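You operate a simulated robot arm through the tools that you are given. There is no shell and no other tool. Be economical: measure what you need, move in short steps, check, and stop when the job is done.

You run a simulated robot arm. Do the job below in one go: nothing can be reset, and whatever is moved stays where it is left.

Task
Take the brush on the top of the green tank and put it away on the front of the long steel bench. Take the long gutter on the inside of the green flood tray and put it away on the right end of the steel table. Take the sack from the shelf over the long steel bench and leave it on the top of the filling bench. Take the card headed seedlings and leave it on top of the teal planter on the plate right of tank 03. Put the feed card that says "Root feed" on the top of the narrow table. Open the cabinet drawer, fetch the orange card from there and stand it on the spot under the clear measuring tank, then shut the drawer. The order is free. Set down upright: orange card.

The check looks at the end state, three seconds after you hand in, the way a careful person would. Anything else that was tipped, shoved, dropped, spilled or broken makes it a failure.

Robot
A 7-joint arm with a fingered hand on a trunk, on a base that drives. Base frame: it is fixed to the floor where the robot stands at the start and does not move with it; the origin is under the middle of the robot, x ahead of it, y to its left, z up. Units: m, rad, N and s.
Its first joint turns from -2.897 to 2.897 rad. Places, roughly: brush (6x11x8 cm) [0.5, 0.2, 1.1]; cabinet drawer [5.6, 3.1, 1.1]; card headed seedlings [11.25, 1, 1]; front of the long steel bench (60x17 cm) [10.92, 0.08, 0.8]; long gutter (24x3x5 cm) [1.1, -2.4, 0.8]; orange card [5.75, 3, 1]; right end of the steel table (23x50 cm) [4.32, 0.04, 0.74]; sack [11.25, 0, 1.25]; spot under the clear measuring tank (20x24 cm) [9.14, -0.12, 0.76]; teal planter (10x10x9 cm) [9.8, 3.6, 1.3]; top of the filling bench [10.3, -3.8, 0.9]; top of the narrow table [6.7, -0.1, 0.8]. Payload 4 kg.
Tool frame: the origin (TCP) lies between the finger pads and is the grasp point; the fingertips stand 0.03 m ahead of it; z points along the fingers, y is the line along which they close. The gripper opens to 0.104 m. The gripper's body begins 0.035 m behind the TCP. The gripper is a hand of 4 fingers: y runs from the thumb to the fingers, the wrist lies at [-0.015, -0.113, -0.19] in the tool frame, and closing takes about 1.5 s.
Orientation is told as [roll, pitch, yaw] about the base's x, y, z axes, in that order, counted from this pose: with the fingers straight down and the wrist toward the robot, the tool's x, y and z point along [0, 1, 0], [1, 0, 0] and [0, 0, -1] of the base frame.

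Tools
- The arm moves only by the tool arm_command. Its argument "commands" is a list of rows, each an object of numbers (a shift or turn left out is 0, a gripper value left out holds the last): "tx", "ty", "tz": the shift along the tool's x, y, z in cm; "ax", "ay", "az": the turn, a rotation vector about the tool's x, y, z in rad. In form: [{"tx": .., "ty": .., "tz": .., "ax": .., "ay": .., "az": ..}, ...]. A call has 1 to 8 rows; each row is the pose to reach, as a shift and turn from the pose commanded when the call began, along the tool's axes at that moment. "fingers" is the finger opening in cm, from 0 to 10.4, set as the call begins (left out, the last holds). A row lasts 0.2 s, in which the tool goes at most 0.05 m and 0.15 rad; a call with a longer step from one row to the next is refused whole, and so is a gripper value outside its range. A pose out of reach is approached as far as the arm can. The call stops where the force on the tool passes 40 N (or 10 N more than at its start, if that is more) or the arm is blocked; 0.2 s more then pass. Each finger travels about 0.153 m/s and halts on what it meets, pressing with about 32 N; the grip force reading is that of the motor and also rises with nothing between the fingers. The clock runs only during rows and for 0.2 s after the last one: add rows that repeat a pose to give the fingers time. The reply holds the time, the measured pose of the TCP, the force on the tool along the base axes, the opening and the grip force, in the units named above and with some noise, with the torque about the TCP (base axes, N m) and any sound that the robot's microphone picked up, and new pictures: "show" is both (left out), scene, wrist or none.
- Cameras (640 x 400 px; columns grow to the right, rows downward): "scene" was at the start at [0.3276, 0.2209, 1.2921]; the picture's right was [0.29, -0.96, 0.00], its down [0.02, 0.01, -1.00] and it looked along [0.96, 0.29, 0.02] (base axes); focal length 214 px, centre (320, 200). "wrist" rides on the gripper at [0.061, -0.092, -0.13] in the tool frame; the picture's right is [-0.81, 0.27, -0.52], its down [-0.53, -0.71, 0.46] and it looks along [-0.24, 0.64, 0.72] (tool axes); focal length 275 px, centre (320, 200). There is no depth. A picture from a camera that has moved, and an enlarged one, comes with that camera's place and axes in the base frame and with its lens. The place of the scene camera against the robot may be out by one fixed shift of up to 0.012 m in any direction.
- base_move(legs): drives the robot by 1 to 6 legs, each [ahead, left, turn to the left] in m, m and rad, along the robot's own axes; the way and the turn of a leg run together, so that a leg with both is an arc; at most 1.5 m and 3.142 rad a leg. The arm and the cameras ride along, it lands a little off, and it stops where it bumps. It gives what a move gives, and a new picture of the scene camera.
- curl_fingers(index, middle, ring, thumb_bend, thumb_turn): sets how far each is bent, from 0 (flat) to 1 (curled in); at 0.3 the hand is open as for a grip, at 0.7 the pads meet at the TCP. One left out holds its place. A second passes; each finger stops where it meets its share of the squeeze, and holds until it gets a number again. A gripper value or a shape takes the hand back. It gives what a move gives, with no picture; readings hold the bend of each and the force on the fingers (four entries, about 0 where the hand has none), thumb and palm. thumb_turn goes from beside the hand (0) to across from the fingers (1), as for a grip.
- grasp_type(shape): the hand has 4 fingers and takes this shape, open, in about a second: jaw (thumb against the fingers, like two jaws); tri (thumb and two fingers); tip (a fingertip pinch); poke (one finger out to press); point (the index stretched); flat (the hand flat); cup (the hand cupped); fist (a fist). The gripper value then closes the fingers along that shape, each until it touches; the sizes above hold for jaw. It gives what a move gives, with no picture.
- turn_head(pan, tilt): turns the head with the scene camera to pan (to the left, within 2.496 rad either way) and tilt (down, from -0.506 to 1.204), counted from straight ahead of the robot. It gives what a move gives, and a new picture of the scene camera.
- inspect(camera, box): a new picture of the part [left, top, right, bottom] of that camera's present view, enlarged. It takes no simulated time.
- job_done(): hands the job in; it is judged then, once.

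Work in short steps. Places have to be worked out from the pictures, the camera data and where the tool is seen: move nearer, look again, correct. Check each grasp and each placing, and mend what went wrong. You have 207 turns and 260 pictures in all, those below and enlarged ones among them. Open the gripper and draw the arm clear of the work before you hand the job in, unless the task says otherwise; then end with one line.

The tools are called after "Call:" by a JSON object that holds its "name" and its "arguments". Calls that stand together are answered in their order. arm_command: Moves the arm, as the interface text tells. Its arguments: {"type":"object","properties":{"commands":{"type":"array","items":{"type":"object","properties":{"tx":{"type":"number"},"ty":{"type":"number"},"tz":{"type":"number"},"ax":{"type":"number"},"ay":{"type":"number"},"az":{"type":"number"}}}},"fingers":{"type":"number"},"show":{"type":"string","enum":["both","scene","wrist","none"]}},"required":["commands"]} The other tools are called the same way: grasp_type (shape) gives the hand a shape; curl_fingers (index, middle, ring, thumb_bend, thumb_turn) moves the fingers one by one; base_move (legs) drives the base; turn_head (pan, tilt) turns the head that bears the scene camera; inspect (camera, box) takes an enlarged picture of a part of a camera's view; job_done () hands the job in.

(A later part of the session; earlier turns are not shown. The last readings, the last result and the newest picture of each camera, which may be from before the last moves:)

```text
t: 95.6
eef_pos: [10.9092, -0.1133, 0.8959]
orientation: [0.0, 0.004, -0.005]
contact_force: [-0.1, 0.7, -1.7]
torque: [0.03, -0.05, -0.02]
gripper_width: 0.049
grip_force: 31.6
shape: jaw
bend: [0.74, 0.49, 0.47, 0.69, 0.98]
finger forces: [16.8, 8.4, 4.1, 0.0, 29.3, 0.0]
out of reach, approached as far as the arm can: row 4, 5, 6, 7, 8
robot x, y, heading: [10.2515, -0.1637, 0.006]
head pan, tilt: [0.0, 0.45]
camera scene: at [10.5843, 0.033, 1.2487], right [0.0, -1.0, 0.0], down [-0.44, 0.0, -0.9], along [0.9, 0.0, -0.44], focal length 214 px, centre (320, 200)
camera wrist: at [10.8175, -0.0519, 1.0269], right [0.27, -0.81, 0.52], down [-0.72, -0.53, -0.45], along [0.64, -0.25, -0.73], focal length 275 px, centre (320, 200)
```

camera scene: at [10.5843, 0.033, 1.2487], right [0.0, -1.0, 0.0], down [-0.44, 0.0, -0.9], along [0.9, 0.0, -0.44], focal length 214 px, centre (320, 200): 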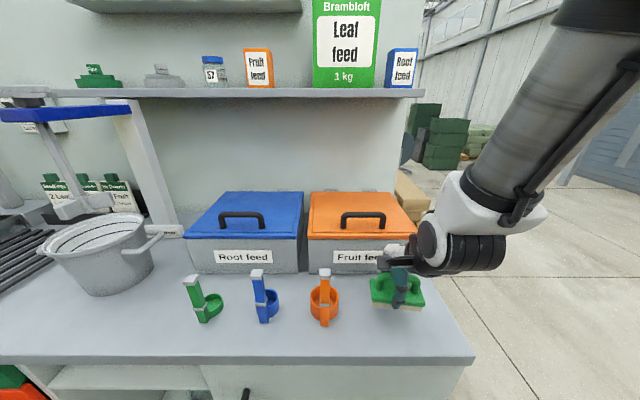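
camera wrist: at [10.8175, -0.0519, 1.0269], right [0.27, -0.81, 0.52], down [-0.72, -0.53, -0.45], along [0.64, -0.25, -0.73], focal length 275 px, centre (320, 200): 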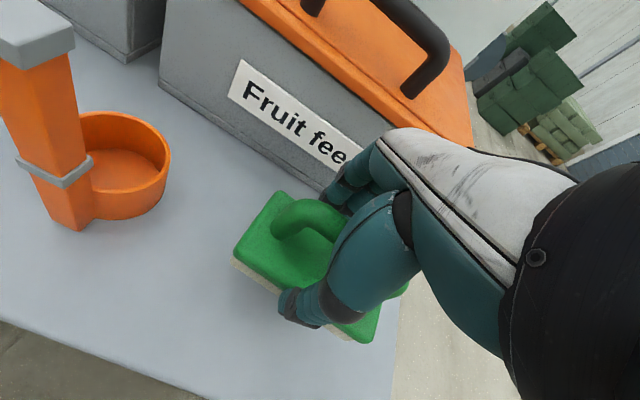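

The hand drifted 2 cm towards the feed box as it went down. I pull back 2 cm and lower the last bit to touch.

Call:
{"name": "arm_command", "arguments": {"commands": [{"ty": -1}, {"ty": -2, "tz": 0.5}, {"ty": -2, "tz": 1.5}, {"ty": -2, "tz": 2.5}, {"ty": -2, "tz": 2.5}]}}

```text
t: 96.8
eef_pos: [10.9072, -0.1045, 0.873]
orientation: [-0.001, 0.005, -0.004]
contact_force: [0.2, 0.5, -1.6]
torque: [-0.03, 0.0, 0.01]
gripper_width: 0.049
grip_force: 31.6
shape: jaw
bend: [0.74, 0.49, 0.47, 0.69, 0.98]
finger forces: [16.7, 8.5, 4.1, 0.0, 29.3, 0.0]
out of reach, approached as far as the arm can: row 1, 2, 3, 4, 5
robot x, y, heading: [10.2521, -0.1664, 0.002]
head pan, tilt: [0.0, 0.45]
camera scene: at [10.5844, 0.033, 1.2487], right [0.0, -1.0, 0.0], down [-0.44, 0.0, -0.9], along [0.9, 0.0, -0.44], focal length 214 px, centre (320, 200)
camera wrist: at [10.8155, -0.0419, 1.0033], right [0.27, -0.81, 0.52], down [-0.72, -0.53, -0.45], along [0.64, -0.25, -0.73], focal length 275 px, centre (320, 200)
```

scene: 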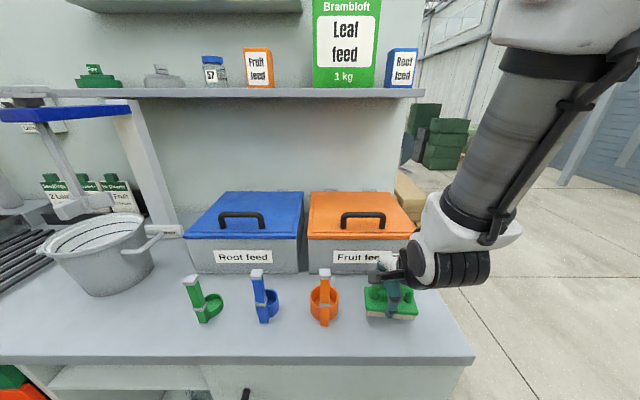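
wrist: 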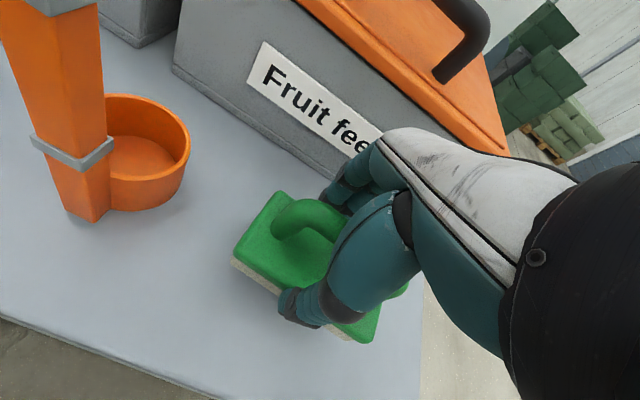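

At (10.907, −0.105) the brush is inside the front strip with clear gaps to the box and the cup. I lower it until it touches.

Call:
{"name": "arm_command", "arguments": {"commands": [{"tz": 0.4}, {"tz": 0.8}, {"tz": 1.2}, {"tz": 1.6}]}}

```text
t: 97.8
eef_pos: [10.9075, -0.1025, 0.8563]
orientation: [-0.001, 0.005, -0.005]
contact_force: [0.6, 0.1, -1.2]
torque: [0.02, 0.02, -0.02]
gripper_width: 0.0492
grip_force: 32.4
shape: jaw
bend: [0.74, 0.49, 0.47, 0.69, 0.98]
finger forces: [16.7, 8.4, 4.1, 0.0, 29.3, 0.0]
robot x, y, heading: [10.2487, -0.1613, 0.007]
head pan, tilt: [0.0, 0.45]
camera scene: at [10.5843, 0.033, 1.2487], right [0.0, -1.0, 0.0], down [-0.44, 0.0, -0.9], along [0.9, 0.0, -0.44], focal length 214 px, centre (320, 200)
camera wrist: at [10.8159, -0.0409, 0.9871], right [0.27, -0.81, 0.52], down [-0.72, -0.53, -0.45], along [0.64, -0.25, -0.73], focal length 275 px, centre (320, 200)
```

scene: 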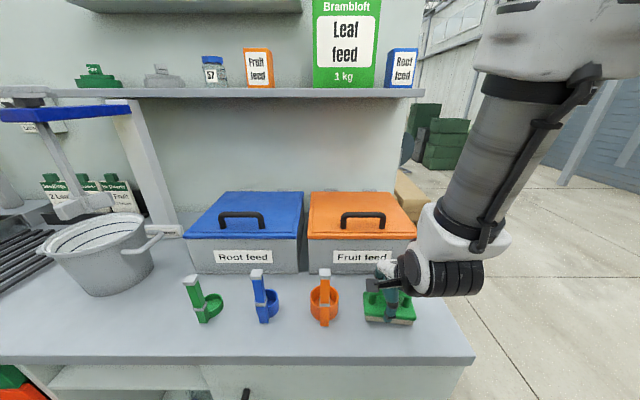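
wrist: 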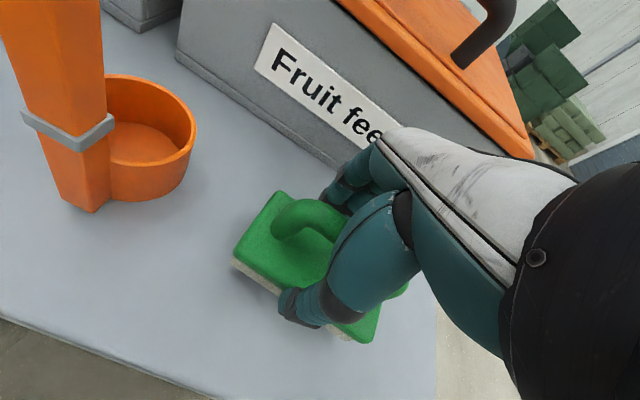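

No contact yet; I go on down in small steps.

Call:
{"name": "arm_command", "arguments": {"commands": [{"tz": 0.4}, {"tz": 0.8}, {"tz": 1.2}, {"tz": 1.6}, {"tz": 2.0}, {"tz": 2.4}], "show": "wrist"}}

```text
t: 98.9
eef_pos: [10.9095, -0.1029, 0.843]
orientation: [0.003, -0.005, -0.004]
contact_force: [-6.6, -3.3, 28.8]
torque: [-0.05, 0.59, -0.03]
gripper_width: 0.0504
grip_force: 32.1
shape: jaw
bend: [0.75, 0.49, 0.48, 0.68, 0.98]
finger forces: [16.8, 8.3, 4.1, 0.0, 35.6, 0.1]
robot x, y, heading: [10.2533, -0.1601, 0.008]
head pan, tilt: [0.0, 0.45]
stopped in row 5: the force on the tool passed its limit at 44 N (the readings are from after the stop); the commanded pose is now the measured one
camera wrist: at [10.8162, -0.0404, 0.9733], right [0.27, -0.81, 0.52], down [-0.71, -0.53, -0.46], along [0.65, -0.24, -0.72], focal length 275 px, centre (320, 200)
```

wrist: 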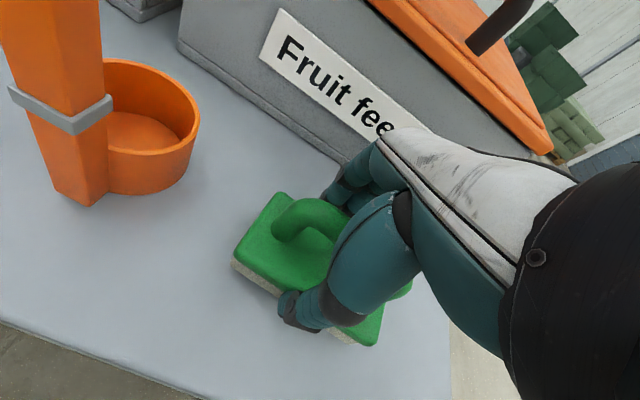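

Contact is made. I ease up 2 mm and open the hand.

Call:
{"name": "arm_command", "arguments": {"commands": [{"tz": -0.2}, {"tz": -0.2}, {"tz": -0.2}, {"tz": -0.2}, {"tz": -0.2}, {"tz": -0.2}], "fingers": 10.4, "show": "wrist"}}

```text
t: 100.3
eef_pos: [10.9092, -0.1016, 0.8445]
orientation: [0.002, -0.001, -0.006]
contact_force: [0.1, 0.0, 0.2]
torque: [0.05, -0.03, -0.01]
gripper_width: 0.1033
grip_force: 0.2
shape: jaw
bend: [0.3, 0.3, 0.3, 0.3, 0.98]
finger forces: [0.0, 0.1, 0.1, 0.1, 0.0, 0.0]
robot x, y, heading: [10.2536, -0.1627, 0.003]
head pan, tilt: [0.0, 0.45]
camera wrist: at [10.8167, -0.0402, 0.9738], right [0.27, -0.81, 0.52], down [-0.72, -0.53, -0.46], along [0.64, -0.25, -0.72], focal length 275 px, centre (320, 200)
```

wrist: 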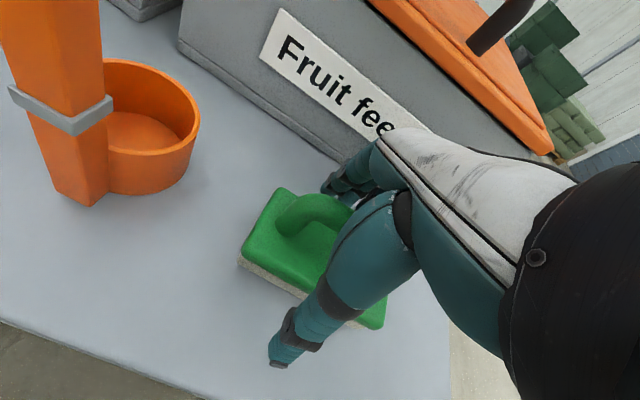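

The brush stands free on the bench. I raise the hand straight up and look at the shelf with the sack.

Call:
{"name": "arm_command", "arguments": {"commands": [{"tz": -4}, {"tz": -8}, {"tz": -12}, {"tz": -16}, {"tz": -20, "ty": -2}, {"tz": -24, "ty": -4}, {"tz": -28, "ty": -6}, {"tz": -32, "ty": -8}], "show": "scene"}}

Call:
{"name": "turn_head", "arguments": {"pan": 0.0, "tilt": -0.1}}

```text
t: 102.1
eef_pos: [10.8298, -0.0999, 1.1637]
orientation: [0.001, 0.0, -0.001]
contact_force: [-0.6, 0.0, -0.1]
torque: [0.01, 0.0, -0.02]
gripper_width: 0.1036
grip_force: 0.0
shape: jaw
bend: [0.3, 0.3, 0.3, 0.3, 0.98]
finger forces: [0.1, 0.0, 0.0, 0.0, 0.1, 0.1]
robot x, y, heading: [10.2536, -0.1666, 0.002]
head pan, tilt: [0.0, 0.45]
camera scene: at [10.5844, 0.0331, 1.2487], right [0.0, -1.0, 0.0], down [-0.44, 0.0, -0.9], along [0.9, 0.0, -0.44], focal length 214 px, centre (320, 200)
```

scene: 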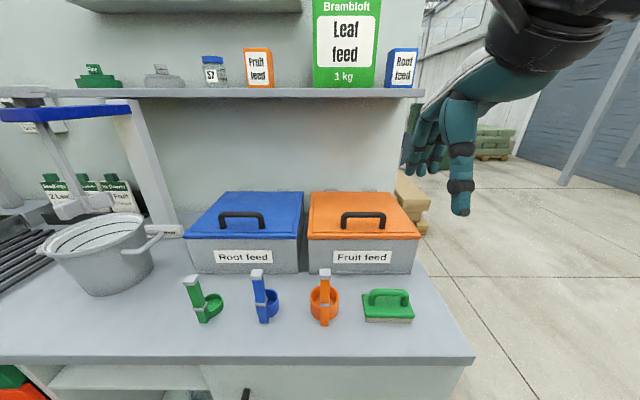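

```text
t: 103.0
eef_pos: [10.8296, -0.0997, 1.1637]
orientation: [0.001, -0.002, -0.003]
contact_force: [0.1, -0.5, -0.5]
torque: [0.0, -0.04, 0.01]
gripper_width: 0.1037
grip_force: 0.0
shape: jaw
bend: [0.3, 0.3, 0.3, 0.3, 0.98]
finger forces: [0.1, 0.0, 0.0, 0.0, 0.0, 0.0]
robot x, y, heading: [10.2516, -0.1656, 0.012]
head pan, tilt: [0.0, -0.099]
camera scene: at [10.5795, 0.0329, 1.2991], right [0.0, -1.0, 0.0], down [0.1, 0.0, -1.0], along [1.0, 0.0, 0.1], focal length 214 px, centre (320, 200)
```

scene: 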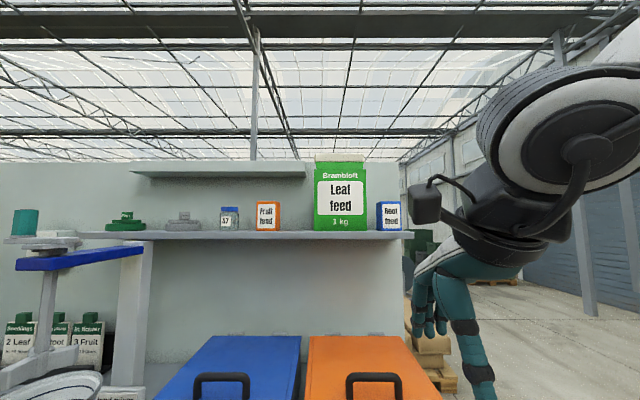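

The brush stands well. The sack on the shelf spans y ≈ −0.11 to 0.05. I raise the hand high to look down on it with the wrist camera.

Call:
{"name": "arm_command", "arguments": {"commands": [{"tz": -4.5}, {"tz": -9}, {"tz": -13.5}, {"tz": -18}, {"tz": -22.5}, {"tz": -27}, {"tz": -31.5, "tx": 2}, {"tz": -36, "tx": 4}]}}

```text
t: 104.8
eef_pos: [10.8266, -0.0621, 1.5265]
orientation: [0.003, 0.0, -0.004]
contact_force: [-0.2, -0.6, 0.3]
torque: [0.04, 0.05, 0.01]
gripper_width: 0.1037
grip_force: 0.0
shape: jaw
bend: [0.3, 0.3, 0.3, 0.3, 0.98]
finger forces: [0.0, 0.0, 0.1, 0.0, 0.0, 0.0]
robot x, y, heading: [10.2544, -0.165, 0.003]
head pan, tilt: [0.0, -0.099]
camera scene: at [10.5795, 0.0323, 1.2993], right [0.0, -1.0, 0.0], down [0.1, 0.0, -1.0], along [1.0, 0.0, 0.1], focal length 214 px, centre (320, 200)
camera wrist: at [10.7344, -0.0018, 1.657], right [0.27, -0.81, 0.52], down [-0.72, -0.53, -0.46], along [0.64, -0.25, -0.72], focal length 275 px, centre (320, 200)
```

scene: 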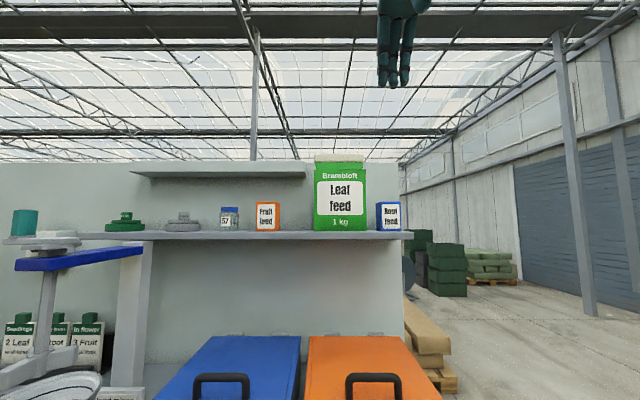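
wrist: 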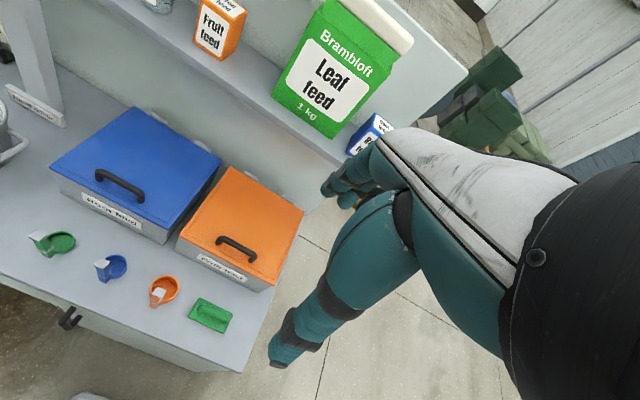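

I enlarge the wrist view of the sack to judge its thickness and the space behind it.

Call:
{"name": "inspect", "arguments": {"camera": "wrist", "box": [250, 0, 430, 170]}}

```text
2.35 times, centred on (340, 85) of wrist
camera zoom: at [10.7344, -0.0018, 1.657], right [0.27, -0.81, 0.52], down [-0.72, -0.53, -0.46], along [0.64, -0.25, -0.72], focal length 648 px, centre (273, 471)
```

zoom: 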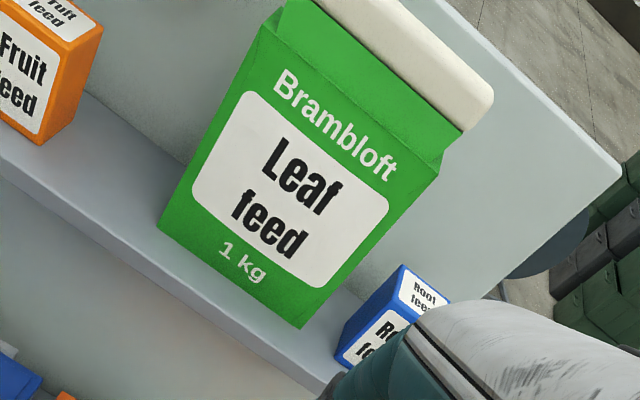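

The sack's white top strip runs along y at x ≈ 11.26–11.29, z ≈ 1.50–1.53, with the back panel at x ≈ 11.38. I drive 0.1 m closer so that I can grip the strip from above across x.

Call:
{"name": "base_move", "arguments": {"legs": [[0.1, 0, 0]]}}

Call:
{"name": "arm_command", "arguments": {"commands": [{"tz": -3, "ty": 3}, {"tz": -6, "ty": 6}, {"tz": -9, "ty": 9, "tx": 1}, {"tz": -11, "ty": 13, "tx": 2}, {"tz": -11, "ty": 17, "tx": 3}, {"tz": -11, "ty": 20, "tx": 3}, {"tz": -11, "ty": 20, "tx": 3}]}}

```text
t: 106.0
eef_pos: [10.9277, -0.0614, 1.5257]
orientation: [0.0, -0.002, -0.007]
contact_force: [0.2, -0.3, -0.3]
torque: [-0.02, 0.02, -0.01]
gripper_width: 0.1037
grip_force: 0.0
shape: jaw
bend: [0.3, 0.3, 0.3, 0.3, 0.98]
finger forces: [0.0, 0.1, 0.0, 0.1, 0.1, 0.1]
robot x, y, heading: [10.3535, -0.1658, 0.005]
head pan, tilt: [0.0, -0.099]
camera scene: at [10.6802, 0.0335, 1.2992], right [0.0, -1.0, 0.0], down [0.1, 0.0, -1.0], along [1.0, 0.0, 0.1], focal length 214 px, centre (320, 200)
```

scene: 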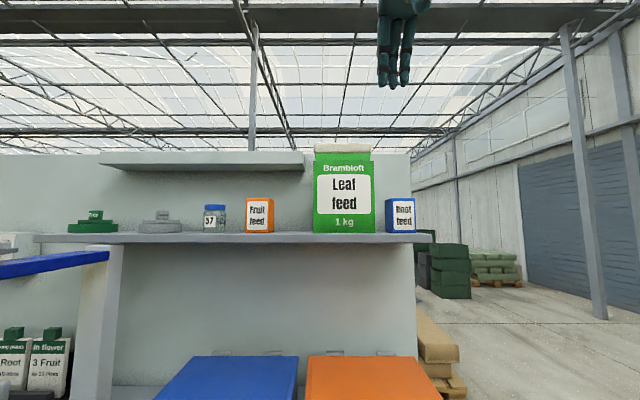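

```text
t: 107.6
eef_pos: [11.077, -0.0586, 1.5527]
orientation: [0.002, 0.001, -0.003]
contact_force: [-0.9, 1.6, -0.4]
torque: [-0.16, -0.06, -0.03]
gripper_width: 0.1038
grip_force: 0.0
shape: jaw
bend: [0.3, 0.3, 0.3, 0.3, 0.98]
finger forces: [0.1, 0.0, 0.0, 0.0, 0.1, 0.0]
out of reach, approached as far as the arm can: row 3, 4, 5, 6, 7
robot x, y, heading: [10.3526, -0.1661, 0.006]
head pan, tilt: [0.0, -0.099]
camera scene: at [10.6796, 0.0343, 1.2992], right [0.01, -1.0, 0.0], down [0.1, 0.0, -0.99], along [0.99, 0.01, 0.1], focal length 214 px, centre (320, 200)
camera wrist: at [10.9839, 0.0014, 1.682], right [0.27, -0.81, 0.52], down [-0.71, -0.53, -0.46], along [0.64, -0.24, -0.72], focal length 275 px, centre (320, 200)
```

scene: 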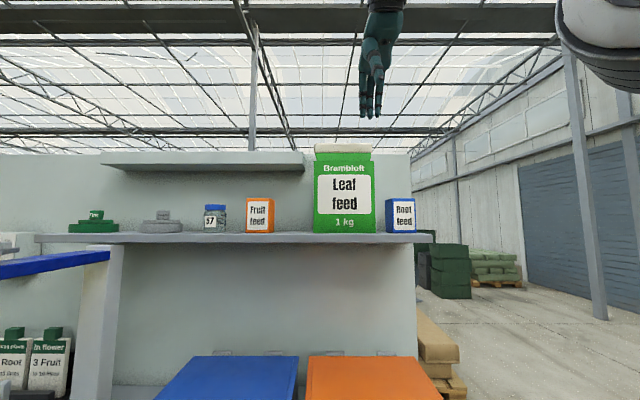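
wrist: 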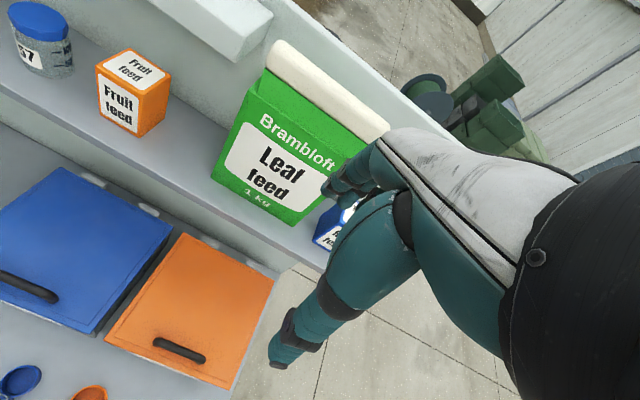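

The arm can't reach the strip from above. Instead I will grip the right edge of the sack with the hand horizontal, fingers pointing left and closing front to back. I retract, move the base right, and roll the hand.

Call:
{"name": "arm_command", "arguments": {"commands": [{"ty": -4}, {"ty": -8}, {"ty": -12}, {"ty": -16}, {"ty": -20, "tz": 2}], "show": "none"}}

Call:
{"name": "base_move", "arguments": {"legs": [[0.02, -0.2, 0]]}}

Call:
{"name": "arm_command", "arguments": {"commands": [{"ay": 0.15, "tx": -1}, {"ay": 0.3, "tx": -2}, {"ay": 0.45, "tx": -3}, {"ay": 0.6, "tx": -4}, {"ay": 0.75, "tx": -5}, {"ay": 0.9, "tx": -6}, {"ay": 1.05, "tx": -7}, {"ay": 1.2, "tx": -8}], "show": "none"}}

```text
t: 108.8
eef_pos: [10.8772, -0.0631, 1.5309]
orientation: [0.002, 0.002, -0.005]
contact_force: [0.2, 0.1, -0.6]
torque: [0.0, 0.04, -0.01]
gripper_width: 0.1038
grip_force: 0.1
shape: jaw
bend: [0.3, 0.3, 0.3, 0.3, 0.98]
finger forces: [0.0, 0.1, 0.0, 0.0, 0.0, 0.0]
robot x, y, heading: [10.3512, -0.1652, 0.005]
head pan, tilt: [0.0, -0.099]
```

```text
t: 110.4
eef_pos: [10.8965, -0.2595, 1.5305]
orientation: [0.002, -0.003, -0.002]
contact_force: [-0.2, -0.3, 0.8]
torque: [0.0, -0.02, -0.01]
gripper_width: 0.1042
grip_force: 0.0
shape: jaw
bend: [0.3, 0.3, 0.3, 0.3, 0.98]
finger forces: [0.0, 0.1, 0.1, 0.0, 0.0, 0.0]
robot x, y, heading: [10.3745, -0.3598, 0.013]
head pan, tilt: [0.0, -0.099]
camera scene: at [10.7008, -0.1632, 1.2992], right [0.01, -1.0, 0.0], down [0.1, 0.0, -1.0], along [0.99, 0.01, 0.1], focal length 214 px, centre (320, 200)
```

scene: 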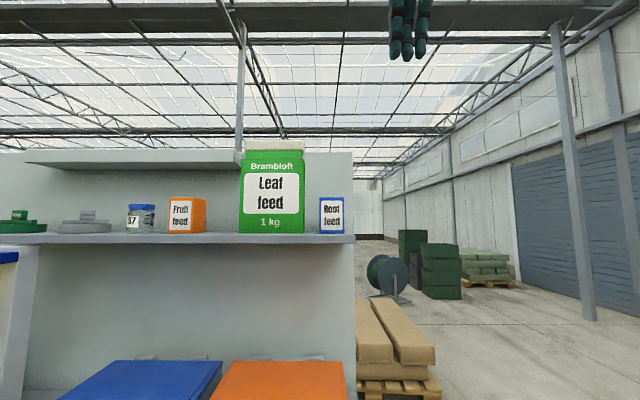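

```text
t: 112.2
eef_pos: [10.8966, -0.3375, 1.5302]
orientation: [1.204, 0.001, 0.0]
contact_force: [-0.3, 0.0, -0.6]
torque: [0.01, -0.01, -0.02]
gripper_width: 0.1042
grip_force: 0.1
shape: jaw
bend: [0.3, 0.3, 0.3, 0.3, 0.98]
finger forces: [0.0, 0.0, 0.0, 0.0, 0.0, 0.0]
robot x, y, heading: [10.3758, -0.3634, 0.01]
head pan, tilt: [0.0, -0.099]
```

The roll works. I finish it to π/2, and then look with the wrist camera before moving forward.

Call:
{"name": "arm_command", "arguments": {"commands": [{"ay": 0.15}, {"ay": 0.3}, {"ay": 0.367}, {"ay": 0.367}]}}

```text
t: 113.2
eef_pos: [10.8978, -0.3379, 1.5306]
orientation: [1.571, -0.001, -0.002]
contact_force: [-0.4, -0.2, 0.6]
torque: [0.0, 0.01, 0.0]
gripper_width: 0.1041
grip_force: 0.1
shape: jaw
bend: [0.3, 0.3, 0.3, 0.3, 0.98]
finger forces: [0.0, 0.0, 0.0, 0.0, 0.0, 0.0]
robot x, y, heading: [10.3787, -0.36, 0.009]
head pan, tilt: [0.0, -0.099]
camera scene: at [10.7008, -0.1632, 1.2992], right [0.01, -1.0, 0.0], down [0.1, 0.0, -1.0], along [0.99, 0.01, 0.1], focal length 214 px, centre (320, 200)
camera wrist: at [10.8046, -0.4695, 1.5916], right [0.28, -0.52, -0.81], down [-0.71, 0.46, -0.53], along [0.65, 0.72, -0.24], focal length 275 px, centre (320, 200)
```

scene: 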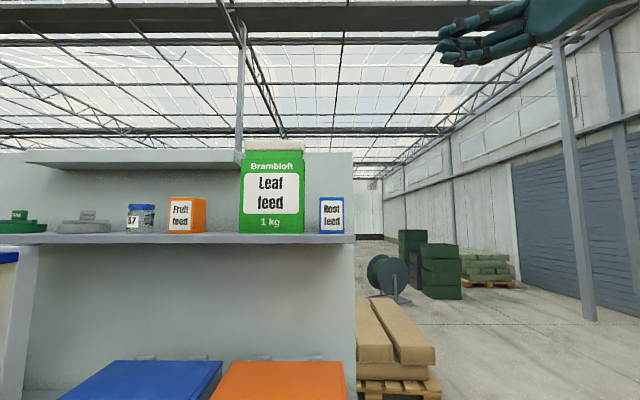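
wrist: 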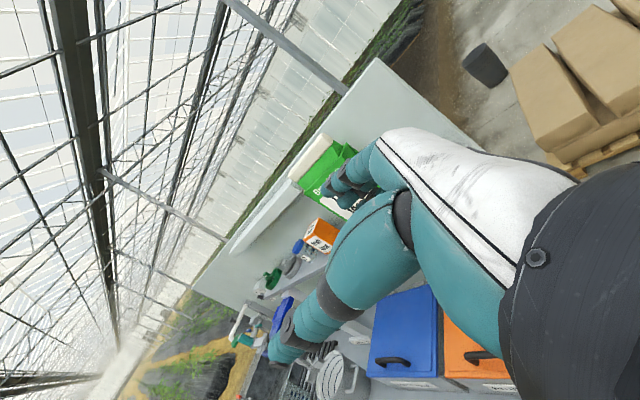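

I enlarge the sack's end in the wrist view to judge its thickness.

Call:
{"name": "inspect", "arguments": {"camera": "wrist", "box": [270, 110, 400, 240]}}

```text
3.08 times, centred on (335, 175) of wrist
camera zoom: at [10.8046, -0.4695, 1.5916], right [0.28, -0.52, -0.81], down [-0.71, 0.46, -0.53], along [0.65, 0.72, -0.24], focal length 847 px, centre (274, 277)
```

zoom: 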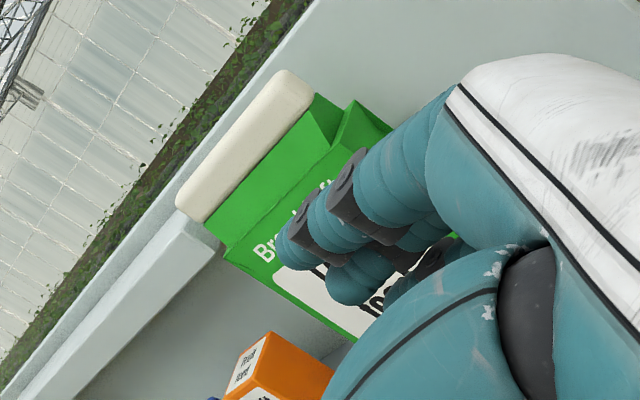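

The sack is a gable-top pack with a central strip, so gripping the strip from above is best, and I can reach it from the bench's right end. I return the hand to pointing down and drive round there, facing +y.

Call:
{"name": "arm_command", "arguments": {"commands": [{"ay": -0.15, "ty": -2}, {"ay": -0.3, "ty": -4}, {"ay": -0.45, "ty": -6}, {"ay": -0.6, "ty": -8}, {"ay": -0.75, "ty": -10}, {"ay": -0.9, "ty": -10}, {"ay": -1.05, "ty": -10}, {"ay": -1.2, "ty": -10}], "show": "none"}}

Call:
{"name": "arm_command", "arguments": {"commands": [{"ay": -0.15}, {"ay": -0.3}, {"ay": -0.37}], "show": "none"}}

Call:
{"name": "base_move", "arguments": {"legs": [[0, -0.8, 0], [0.85, 0, 0]]}}

```text
t: 115.0
eef_pos: [10.7982, -0.3395, 1.5302]
orientation: [0.368, -0.001, -0.004]
contact_force: [-0.2, -1.2, -0.7]
torque: [0.06, 0.0, 0.02]
gripper_width: 0.1038
grip_force: 0.1
shape: jaw
bend: [0.3, 0.3, 0.3, 0.3, 0.98]
finger forces: [0.0, 0.0, 0.0, 0.1, 0.0, 0.1]
robot x, y, heading: [10.3703, -0.36, 0.008]
head pan, tilt: [0.0, -0.099]
```

```text
t: 115.8
eef_pos: [10.7972, -0.3398, 1.5292]
orientation: [-0.001, 0.001, -0.003]
contact_force: [-0.5, -1.2, 0.0]
torque: [0.04, -0.02, 0.01]
gripper_width: 0.1038
grip_force: 0.0
shape: jaw
bend: [0.3, 0.3, 0.3, 0.3, 0.98]
finger forces: [0.0, 0.0, 0.1, 0.0, 0.0, 0.0]
robot x, y, heading: [10.3724, -0.3625, 0.008]
head pan, tilt: [0.0, -0.099]
```

```text
t: 124.2
eef_pos: [11.6484, -1.1346, 1.5305]
orientation: [0.001, -0.001, -0.003]
contact_force: [-0.4, 0.3, -0.1]
torque: [-0.01, 0.01, -0.02]
gripper_width: 0.1041
grip_force: 0.0
shape: jaw
bend: [0.3, 0.3, 0.3, 0.3, 0.98]
finger forces: [0.1, 0.0, 0.1, 0.0, 0.0, 0.1]
robot x, y, heading: [11.2267, -1.1542, 0.008]
head pan, tilt: [0.0, -0.099]
camera scene: at [11.5528, -0.9589, 1.2992], right [0.01, -1.0, 0.0], down [0.1, 0.0, -1.0], along [0.99, 0.01, 0.1], focal length 214 px, centre (320, 200)
```

scene: 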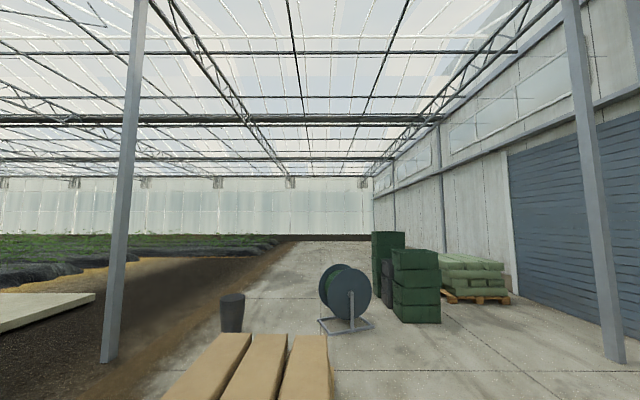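

There is room. I turn left 90° in place to face the bench end.

Call:
{"name": "base_move", "arguments": {"legs": [[0, -0.05, 0], [0, 0, 1.563]]}}

Call:
{"name": "turn_head", "arguments": {"pan": 0.0, "tilt": 0.3}}

```text
t: 128.9
eef_pos: [11.2043, -0.7819, 1.5304]
orientation: [0.0, -0.001, 1.565]
contact_force: [0.1, -1.1, -0.9]
torque: [0.02, -0.04, 0.01]
gripper_width: 0.104
grip_force: 0.0
shape: jaw
bend: [0.3, 0.3, 0.3, 0.3, 0.98]
finger forces: [0.0, 0.0, 0.0, 0.0, 0.1, 0.0]
robot x, y, heading: [11.2285, -1.2046, 1.579]
head pan, tilt: [0.0, -0.099]
camera scene: at [11.0253, -0.884, 1.2992], right [1.0, 0.01, 0.0], down [0.0, 0.1, -1.0], along [-0.01, 0.99, 0.1], focal length 214 px, centre (320, 200)
```

scene: 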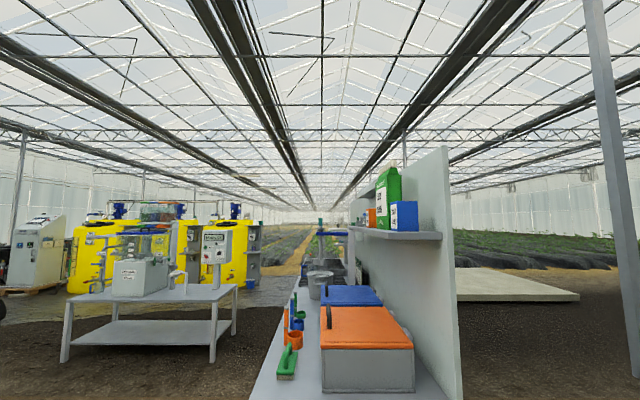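

```text
t: 129.8
eef_pos: [11.2025, -0.7807, 1.5295]
orientation: [-0.002, -0.003, 1.566]
contact_force: [0.4, -0.3, -0.3]
torque: [0.02, 0.01, 0.01]
gripper_width: 0.1041
grip_force: 0.1
shape: jaw
bend: [0.3, 0.3, 0.3, 0.3, 0.98]
finger forces: [0.1, 0.1, 0.0, 0.1, 0.0, 0.1]
robot x, y, heading: [11.2253, -1.2062, 1.579]
head pan, tilt: [0.0, 0.3]
camera scene: at [11.0253, -0.8777, 1.2627], right [1.0, 0.01, 0.0], down [0.0, -0.29, -0.96], along [-0.01, 0.96, -0.29], focal length 214 px, centre (320, 200)
```

scene: 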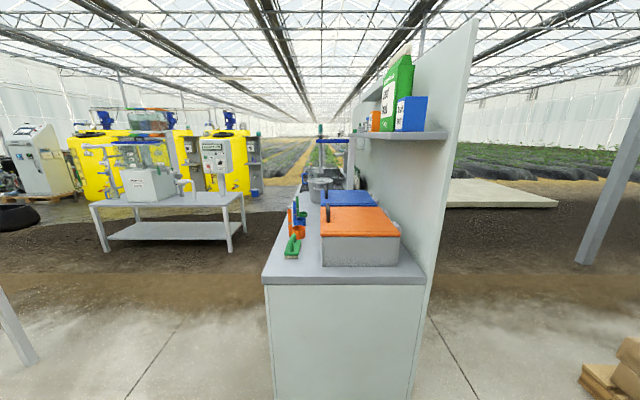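

I enlarge the shelf end to measure the sack and the card from this side.

Call:
{"name": "inspect", "arguments": {"camera": "scene", "box": [340, 20, 500, 150]}}

```text
3.08 times, centred on (420, 85) of scene
camera zoom: at [11.0253, -0.8777, 1.2627], right [1.0, 0.01, 0.0], down [0.0, -0.29, -0.96], along [-0.01, 0.96, -0.29], focal length 660 px, centre (12, 554)
```

zoom: 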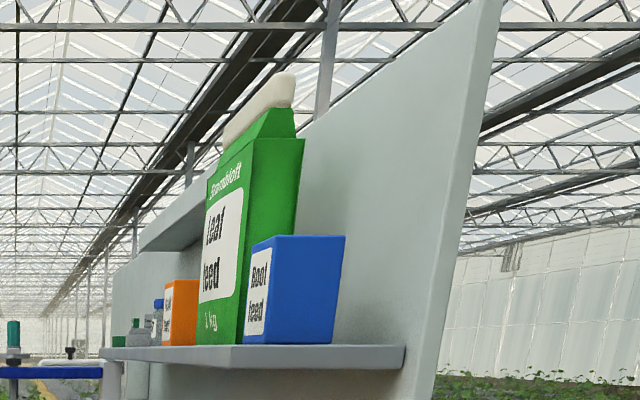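

From here the sack's strip centre is at x ≈ 11.287, z ≈ 1.50–1.53, y from −0.10 to 0.04. I drive up to the bench end and turn the hand so that it closes along x.

Call:
{"name": "base_move", "arguments": {"legs": [[0.2, 0, -0.008], [0.22, 0, 0]]}}

Call:
{"name": "arm_command", "arguments": {"commands": [{"az": -0.15, "tz": -1}, {"az": -0.3, "tz": -3}, {"az": -0.45, "tz": -5}, {"az": -0.6, "tz": -7}, {"az": -0.75, "tz": -9}, {"az": -0.9, "tz": -9}, {"az": -1.05, "tz": -9}, {"az": -1.2, "tz": -9}], "fingers": 7, "show": "scene"}}

```text
t: 132.6
eef_pos: [11.2067, -0.3601, 1.5295]
orientation: [0.001, -0.002, 1.559]
contact_force: [-0.5, -1.0, 0.0]
torque: [0.0, 0.02, -0.03]
gripper_width: 0.1036
grip_force: 0.0
shape: jaw
bend: [0.3, 0.3, 0.3, 0.3, 0.98]
finger forces: [0.0, 0.0, 0.0, 0.0, 0.0, 0.0]
robot x, y, heading: [11.2247, -0.7841, 1.567]
head pan, tilt: [0.0, 0.3]
camera scene: at [11.0279, -0.4551, 1.2627], right [1.0, 0.0, 0.0], down [0.0, -0.3, -0.96], along [0.0, 0.96, -0.3], focal length 214 px, centre (320, 200)
```

scene: 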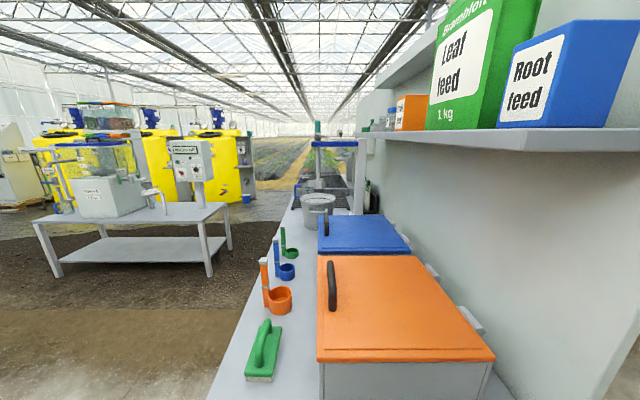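

```text
t: 134.4
eef_pos: [11.1982, -0.3652, 1.5967]
orientation: [0.001, -0.001, 2.761]
contact_force: [-0.8, 0.3, 0.1]
torque: [0.01, -0.02, 0.01]
gripper_width: 0.0705
grip_force: 0.1
shape: jaw
bend: [0.28, 0.38, 0.35, 0.6, 0.99]
finger forces: [0.0, 0.0, 0.0, 0.1, 0.1, 0.1]
out of reach, approached as far as the arm can: row 5, 6, 7, 8
robot x, y, heading: [11.2233, -0.7844, 1.572]
head pan, tilt: [0.0, 0.3]
camera scene: at [11.0279, -0.4554, 1.2627], right [1.0, 0.0, 0.0], down [0.0, -0.3, -0.96], along [0.0, 0.96, -0.3], focal length 214 px, centre (320, 200)
```

scene: 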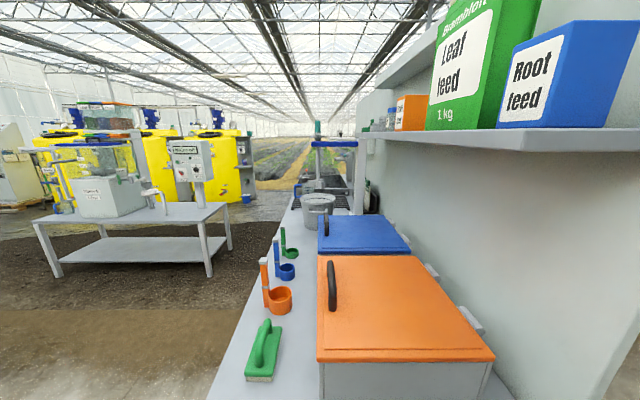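

The turn goes well. I finish the yaw, then tilt the hand forward about 0.6 rad.

Call:
{"name": "arm_command", "arguments": {"commands": [{"az": -0.15}, {"az": -0.3}, {"az": -0.38}], "show": "none"}}

Call:
{"name": "arm_command", "arguments": {"commands": [{"ay": -0.15}, {"ay": -0.3}, {"ay": -0.45}, {"ay": -0.6}, {"ay": -0.6}], "show": "wrist"}}

```text
t: 135.2
eef_pos: [11.1911, -0.3782, 1.5688]
orientation: [0.0, -0.004, 3.138]
contact_force: [0.6, 0.4, -0.4]
torque: [0.01, 0.02, -0.02]
gripper_width: 0.0704
grip_force: 0.0
shape: jaw
bend: [0.28, 0.38, 0.35, 0.6, 0.99]
finger forces: [0.0, 0.1, 0.0, 0.0, 0.0, 0.0]
out of reach, approached as far as the arm can: row 1, 2, 3
robot x, y, heading: [11.2221, -0.7819, 1.567]
head pan, tilt: [0.0, 0.3]
```

```text
t: 136.4
eef_pos: [11.1699, -0.413, 1.5079]
orientation: [-0.602, -0.003, 3.138]
contact_force: [0.1, 0.4, -0.5]
torque: [0.0, 0.02, -0.02]
gripper_width: 0.0703
grip_force: 0.0
shape: jaw
bend: [0.28, 0.38, 0.35, 0.6, 0.99]
finger forces: [0.0, 0.0, 0.0, 0.0, 0.0, 0.0]
out of reach, approached as far as the arm can: row 1, 2, 3, 4, 5
robot x, y, heading: [11.2267, -0.7811, 1.565]
head pan, tilt: [0.0, 0.3]
camera wrist: at [11.26, -0.5388, 1.5795], right [-0.27, 0.38, 0.89], down [0.72, 0.69, -0.08], along [-0.64, 0.61, -0.46], focal length 275 px, centre (320, 200)
```

wrist: 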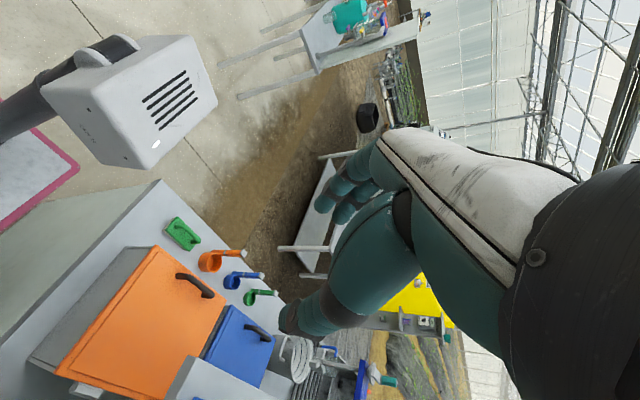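

The tilt is set but the pose is drawn in close to the body. I raise the hand and shift it to x ≈ 11.287, then go forward above the sack.

Call:
{"name": "arm_command", "arguments": {"commands": [{"tx": -2.4, "tz": -3.5}, {"tx": -4.8, "tz": -7, "ty": -2}, {"tx": -7, "tz": -5.5, "ty": -5}, {"tx": -9.8, "tz": -3.5, "ty": -8}, {"tx": -13, "tz": -1.3, "ty": -10.5}, {"tx": -16.3, "tz": 1, "ty": -11.7}, {"tx": -20, "tz": 3.5, "ty": -11.7}, {"tx": -20, "tz": 3.5, "ty": -11.7}]}}

```text
t: 138.2
eef_pos: [11.21, -0.3786, 1.4688]
orientation: [-0.598, -0.001, 3.137]
contact_force: [-0.1, 0.2, 0.6]
torque: [0.0, 0.0, 0.02]
gripper_width: 0.0702
grip_force: 0.1
shape: jaw
bend: [0.28, 0.38, 0.35, 0.6, 0.99]
finger forces: [0.1, 0.0, 0.1, 0.0, 0.1, 0.0]
out of reach, approached as far as the arm can: row 1, 2, 3, 4, 5, 6, 7, 8
robot x, y, heading: [11.224, -0.7832, 1.566]
head pan, tilt: [0.0, 0.3]
camera scene: at [11.028, -0.4551, 1.2627], right [1.0, 0.0, 0.0], down [0.0, -0.3, -0.96], along [0.0, 0.96, -0.3], focal length 214 px, centre (320, 200)
camera wrist: at [11.3007, -0.5045, 1.5403], right [-0.27, 0.38, 0.88], down [0.72, 0.69, -0.08], along [-0.64, 0.61, -0.46], focal length 275 px, centre (320, 200)
```

scene: 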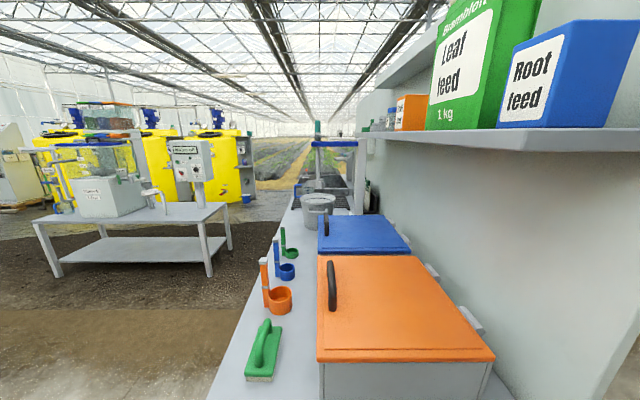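
wrist: 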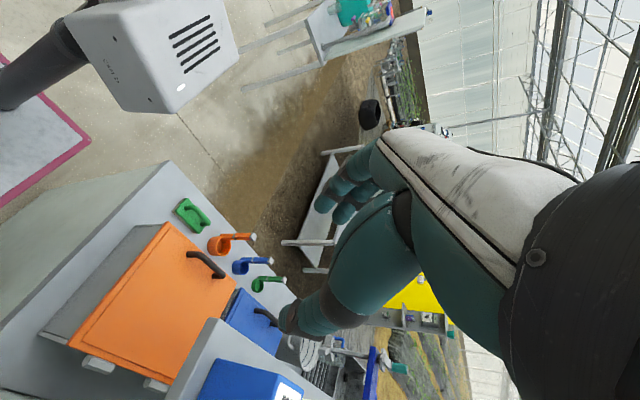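

With the wrist on the right side the arm runs out of joint range. I turn the hand the other way round, wrist on the left, keeping the tilt, and draw back to clear space meanwhile.

Call:
{"name": "arm_command", "arguments": {"commands": [{"tx": 3.5, "ty": 1.5, "tz": -0.8, "az": 0.15}, {"tx": 7, "ty": 3, "tz": -1.6, "az": 0.3}, {"tx": 10.5, "ty": 4.5, "tz": -2.4, "az": 0.45}, {"tx": 14, "ty": 6, "tz": -3.2, "az": 0.6}, {"tx": 17.5, "ty": 7.5, "tz": -4, "az": 0.75}, {"tx": 21, "ty": 9, "tz": -4.8, "az": 0.9}, {"tx": 24, "ty": 10, "tz": -5.4, "az": 1.05}, {"tx": 26, "ty": 10, "tz": -5.6, "az": 1.2}], "show": "none"}}

Call:
{"name": "arm_command", "arguments": {"commands": [{"az": 0.15}, {"az": 0.3}, {"az": 0.45}, {"az": 0.6}, {"az": 0.75}, {"az": 0.9}, {"az": 1.05}, {"az": 1.2}], "show": "none"}}

Call:
{"name": "arm_command", "arguments": {"commands": [{"az": 0.15}, {"az": 0.3}, {"az": 0.45}, {"az": 0.6}, {"az": 0.74}, {"az": 0.74}]}}

```text
t: 140.0
eef_pos: [11.1162, -0.6249, 1.3712]
orientation: [-0.243, -0.554, 2.004]
contact_force: [1.3, 0.4, 0.4]
torque: [-0.03, 0.04, 0.02]
gripper_width: 0.0704
grip_force: 0.1
shape: jaw
bend: [0.28, 0.38, 0.35, 0.6, 0.99]
finger forces: [0.0, 0.1, 0.0, 0.0, 0.1, 0.0]
robot x, y, heading: [11.2258, -0.7874, 1.57]
head pan, tilt: [0.0, 0.3]
```

```text
t: 141.8
eef_pos: [11.1172, -0.6233, 1.3707]
orientation: [0.468, -0.391, 0.643]
contact_force: [0.0, 0.5, -0.6]
torque: [-0.01, 0.02, 0.02]
gripper_width: 0.0699
grip_force: 0.0
shape: jaw
bend: [0.28, 0.38, 0.35, 0.6, 0.99]
finger forces: [0.0, 0.0, 0.0, 0.1, 0.0, 0.0]
robot x, y, heading: [11.2219, -0.7828, 1.568]
head pan, tilt: [0.0, 0.3]
```

```text
t: 143.2
eef_pos: [11.1892, -0.56, 1.3752]
orientation: [0.604, -0.005, -0.003]
contact_force: [0.1, 0.5, 0.2]
torque: [-0.01, 0.02, -0.03]
gripper_width: 0.0702
grip_force: 0.0
shape: jaw
bend: [0.28, 0.38, 0.35, 0.6, 0.99]
finger forces: [0.1, 0.1, 0.1, 0.0, 0.0, 0.0]
out of reach, approached as far as the arm can: row 2, 3, 4, 5, 6
robot x, y, heading: [11.2259, -0.7874, 1.565]
head pan, tilt: [0.0, 0.3]
camera scene: at [11.0278, -0.4552, 1.2627], right [1.0, 0.0, 0.0], down [0.0, -0.3, -0.96], along [0.0, 0.96, -0.3], focal length 214 px, centre (320, 200)
camera wrist: at [11.096, -0.5851, 1.5165], right [0.27, -0.96, -0.03], down [-0.71, -0.18, -0.68], along [0.65, 0.21, -0.73], focal length 275 px, centre (320, 200)
```

scene: 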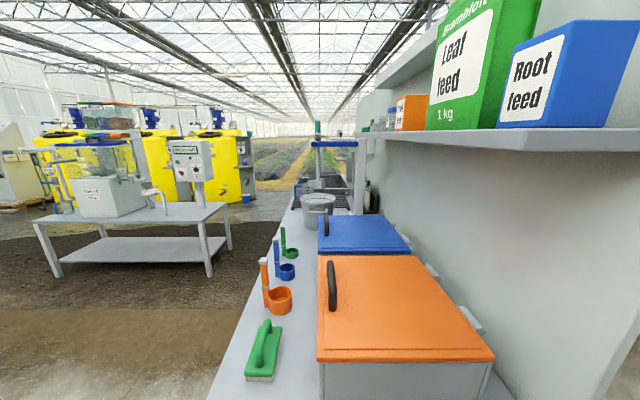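
wrist: 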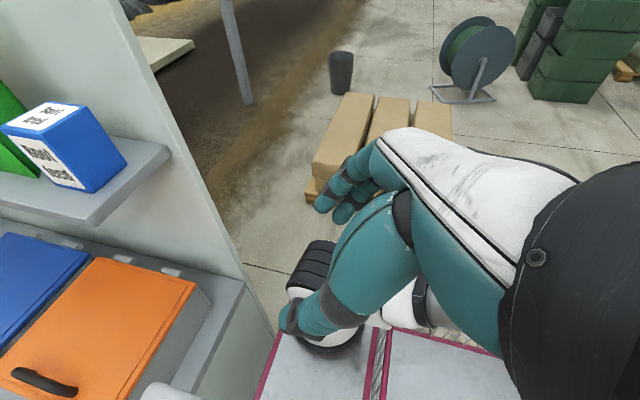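

The orientation is right now (roll 0.6, yaw 0, wrist on the left). I raise the hand and move it forward, still clear of the shelf.

Call:
{"name": "arm_command", "arguments": {"commands": [{"tx": 4, "ty": 1, "tz": -1}, {"tx": 8, "ty": 2, "tz": -2}, {"tx": 12, "ty": 4, "tz": -3}, {"tx": 16, "ty": 5, "tz": -3.5}, {"tx": 20, "ty": 6, "tz": -4}, {"tx": 24.5, "ty": 8, "tz": -4.5}, {"tx": 29, "ty": 9, "tz": -5}, {"tx": 33.5, "ty": 10, "tz": -5.5}]}}

```text
t: 145.0
eef_pos: [11.2897, -0.3151, 1.6077]
orientation: [0.602, -0.001, -0.003]
contact_force: [1.1, -0.6, 1.5]
torque: [0.03, -0.02, 0.0]
gripper_width: 0.0703
grip_force: 0.0
shape: jaw
bend: [0.28, 0.38, 0.35, 0.6, 0.99]
finger forces: [0.1, 0.0, 0.0, 0.1, 0.1, 0.1]
robot x, y, heading: [11.2228, -0.7826, 1.566]
head pan, tilt: [0.0, 0.3]
camera scene: at [11.0279, -0.4556, 1.2628], right [1.0, 0.0, 0.0], down [0.0, -0.3, -0.96], along [0.0, 0.96, -0.3], focal length 214 px, centre (320, 200)
camera wrist: at [11.197, -0.3382, 1.7501], right [0.27, -0.96, -0.03], down [-0.71, -0.18, -0.68], along [0.65, 0.21, -0.73], focal length 275 px, centre (320, 200)
```

scene: 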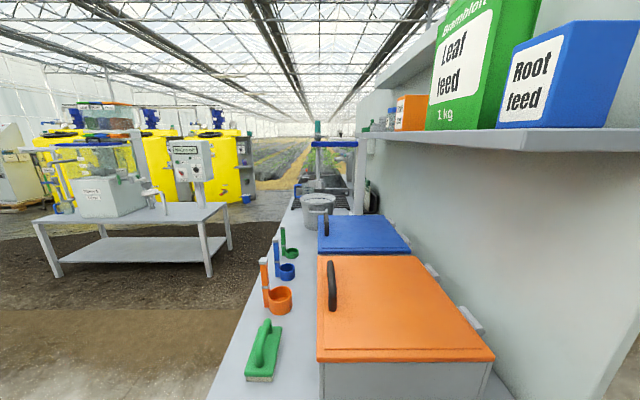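
wrist: 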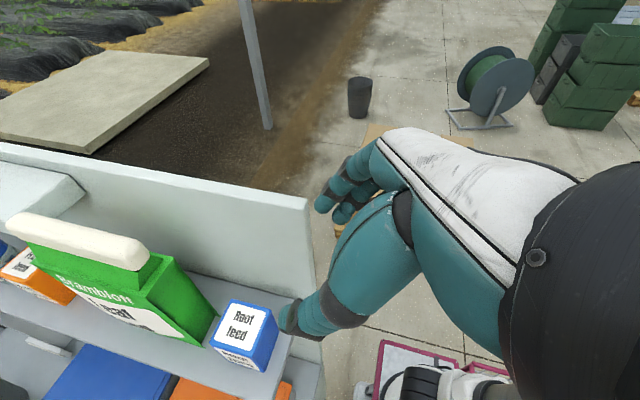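

The strip lies at x ≈ 11.29, in line with the hand. I go forward along it, staying above.

Call:
{"name": "arm_command", "arguments": {"commands": [{"tx": 3.7, "tz": 2.2}, {"tx": 7.3, "tz": 4.7}, {"tx": 11, "tz": 7.2}, {"tx": 14.6, "tz": 9.7}, {"tx": 18, "tz": 12.2}, {"tx": 20, "tz": 13.5}, {"tx": 20, "tz": 13.5}]}}

```text
t: 146.6
eef_pos: [11.2856, -0.0717, 1.6091]
orientation: [0.601, 0.001, -0.003]
contact_force: [0.5, 0.1, -0.8]
torque: [-0.01, 0.0, 0.04]
gripper_width: 0.0701
grip_force: 0.0
shape: jaw
bend: [0.28, 0.38, 0.35, 0.6, 0.99]
finger forces: [0.1, 0.1, 0.0, 0.0, 0.0, 0.0]
out of reach, approached as far as the arm can: row 4
robot x, y, heading: [11.2223, -0.7796, 1.565]
head pan, tilt: [0.0, 0.3]
camera scene: at [11.0277, -0.4553, 1.2627], right [1.0, 0.0, 0.0], down [0.0, -0.3, -0.96], along [0.0, 0.96, -0.3], focal length 214 px, centre (320, 200)
camera wrist: at [11.1925, -0.0963, 1.7508], right [0.27, -0.96, -0.03], down [-0.71, -0.18, -0.68], along [0.65, 0.21, -0.73], focal length 275 px, centre (320, 200)
```

scene: 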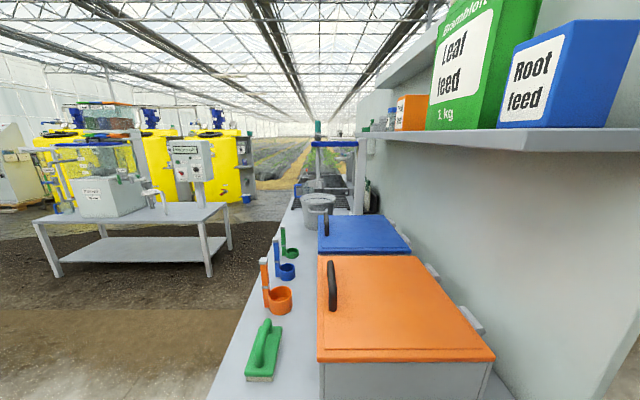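
wrist: 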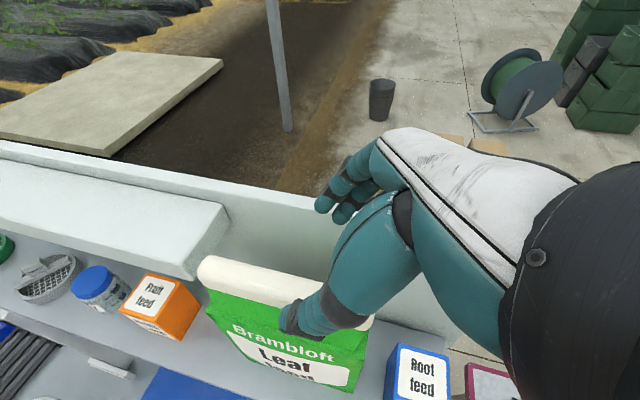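

The hand is over the strip. I go down about 10 cm so that the fingers straddle it.

Call:
{"name": "arm_command", "arguments": {"commands": [{"tx": 1, "tz": 2}, {"tx": 0, "tz": 4.5}, {"tx": -1.2, "tz": 7}, {"tx": -2.4, "tz": 8.8}, {"tx": -3.3, "tz": 10.2}, {"tx": -3.3, "tz": 10.2}]}}

```text
t: 148.0
eef_pos: [11.2883, -0.0435, 1.5086]
orientation: [0.6, -0.002, -0.002]
contact_force: [1.4, 0.3, -0.3]
torque: [0.02, 0.01, 0.01]
gripper_width: 0.07
grip_force: 0.0
shape: jaw
bend: [0.28, 0.38, 0.35, 0.6, 0.99]
finger forces: [0.1, 0.0, 0.1, 0.0, 0.0, 0.1]
robot x, y, heading: [11.2202, -0.7844, 1.566]
head pan, tilt: [0.0, 0.3]
camera scene: at [11.0279, -0.4551, 1.2627], right [1.0, 0.0, 0.0], down [0.0, -0.3, -0.96], along [0.0, 0.96, -0.3], focal length 214 px, centre (320, 200)
camera wrist: at [11.1952, -0.0662, 1.6498], right [0.27, -0.96, -0.03], down [-0.71, -0.18, -0.68], along [0.65, 0.21, -0.73], focal length 275 px, centre (320, 200)
```

scene: 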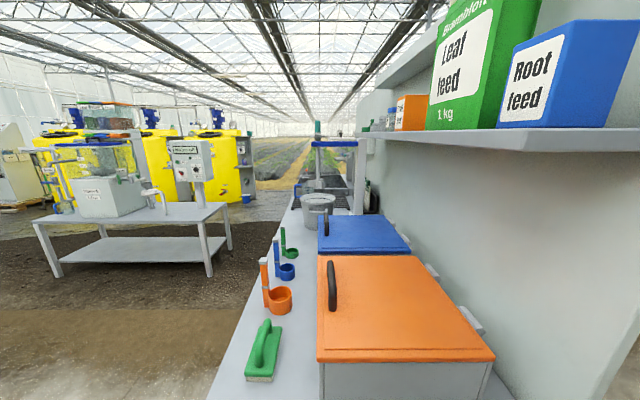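
wrist: 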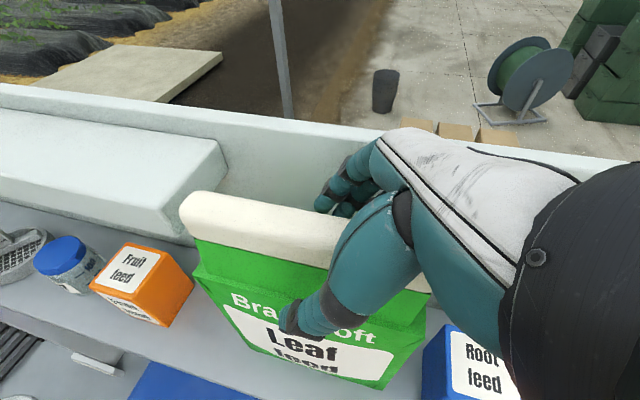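

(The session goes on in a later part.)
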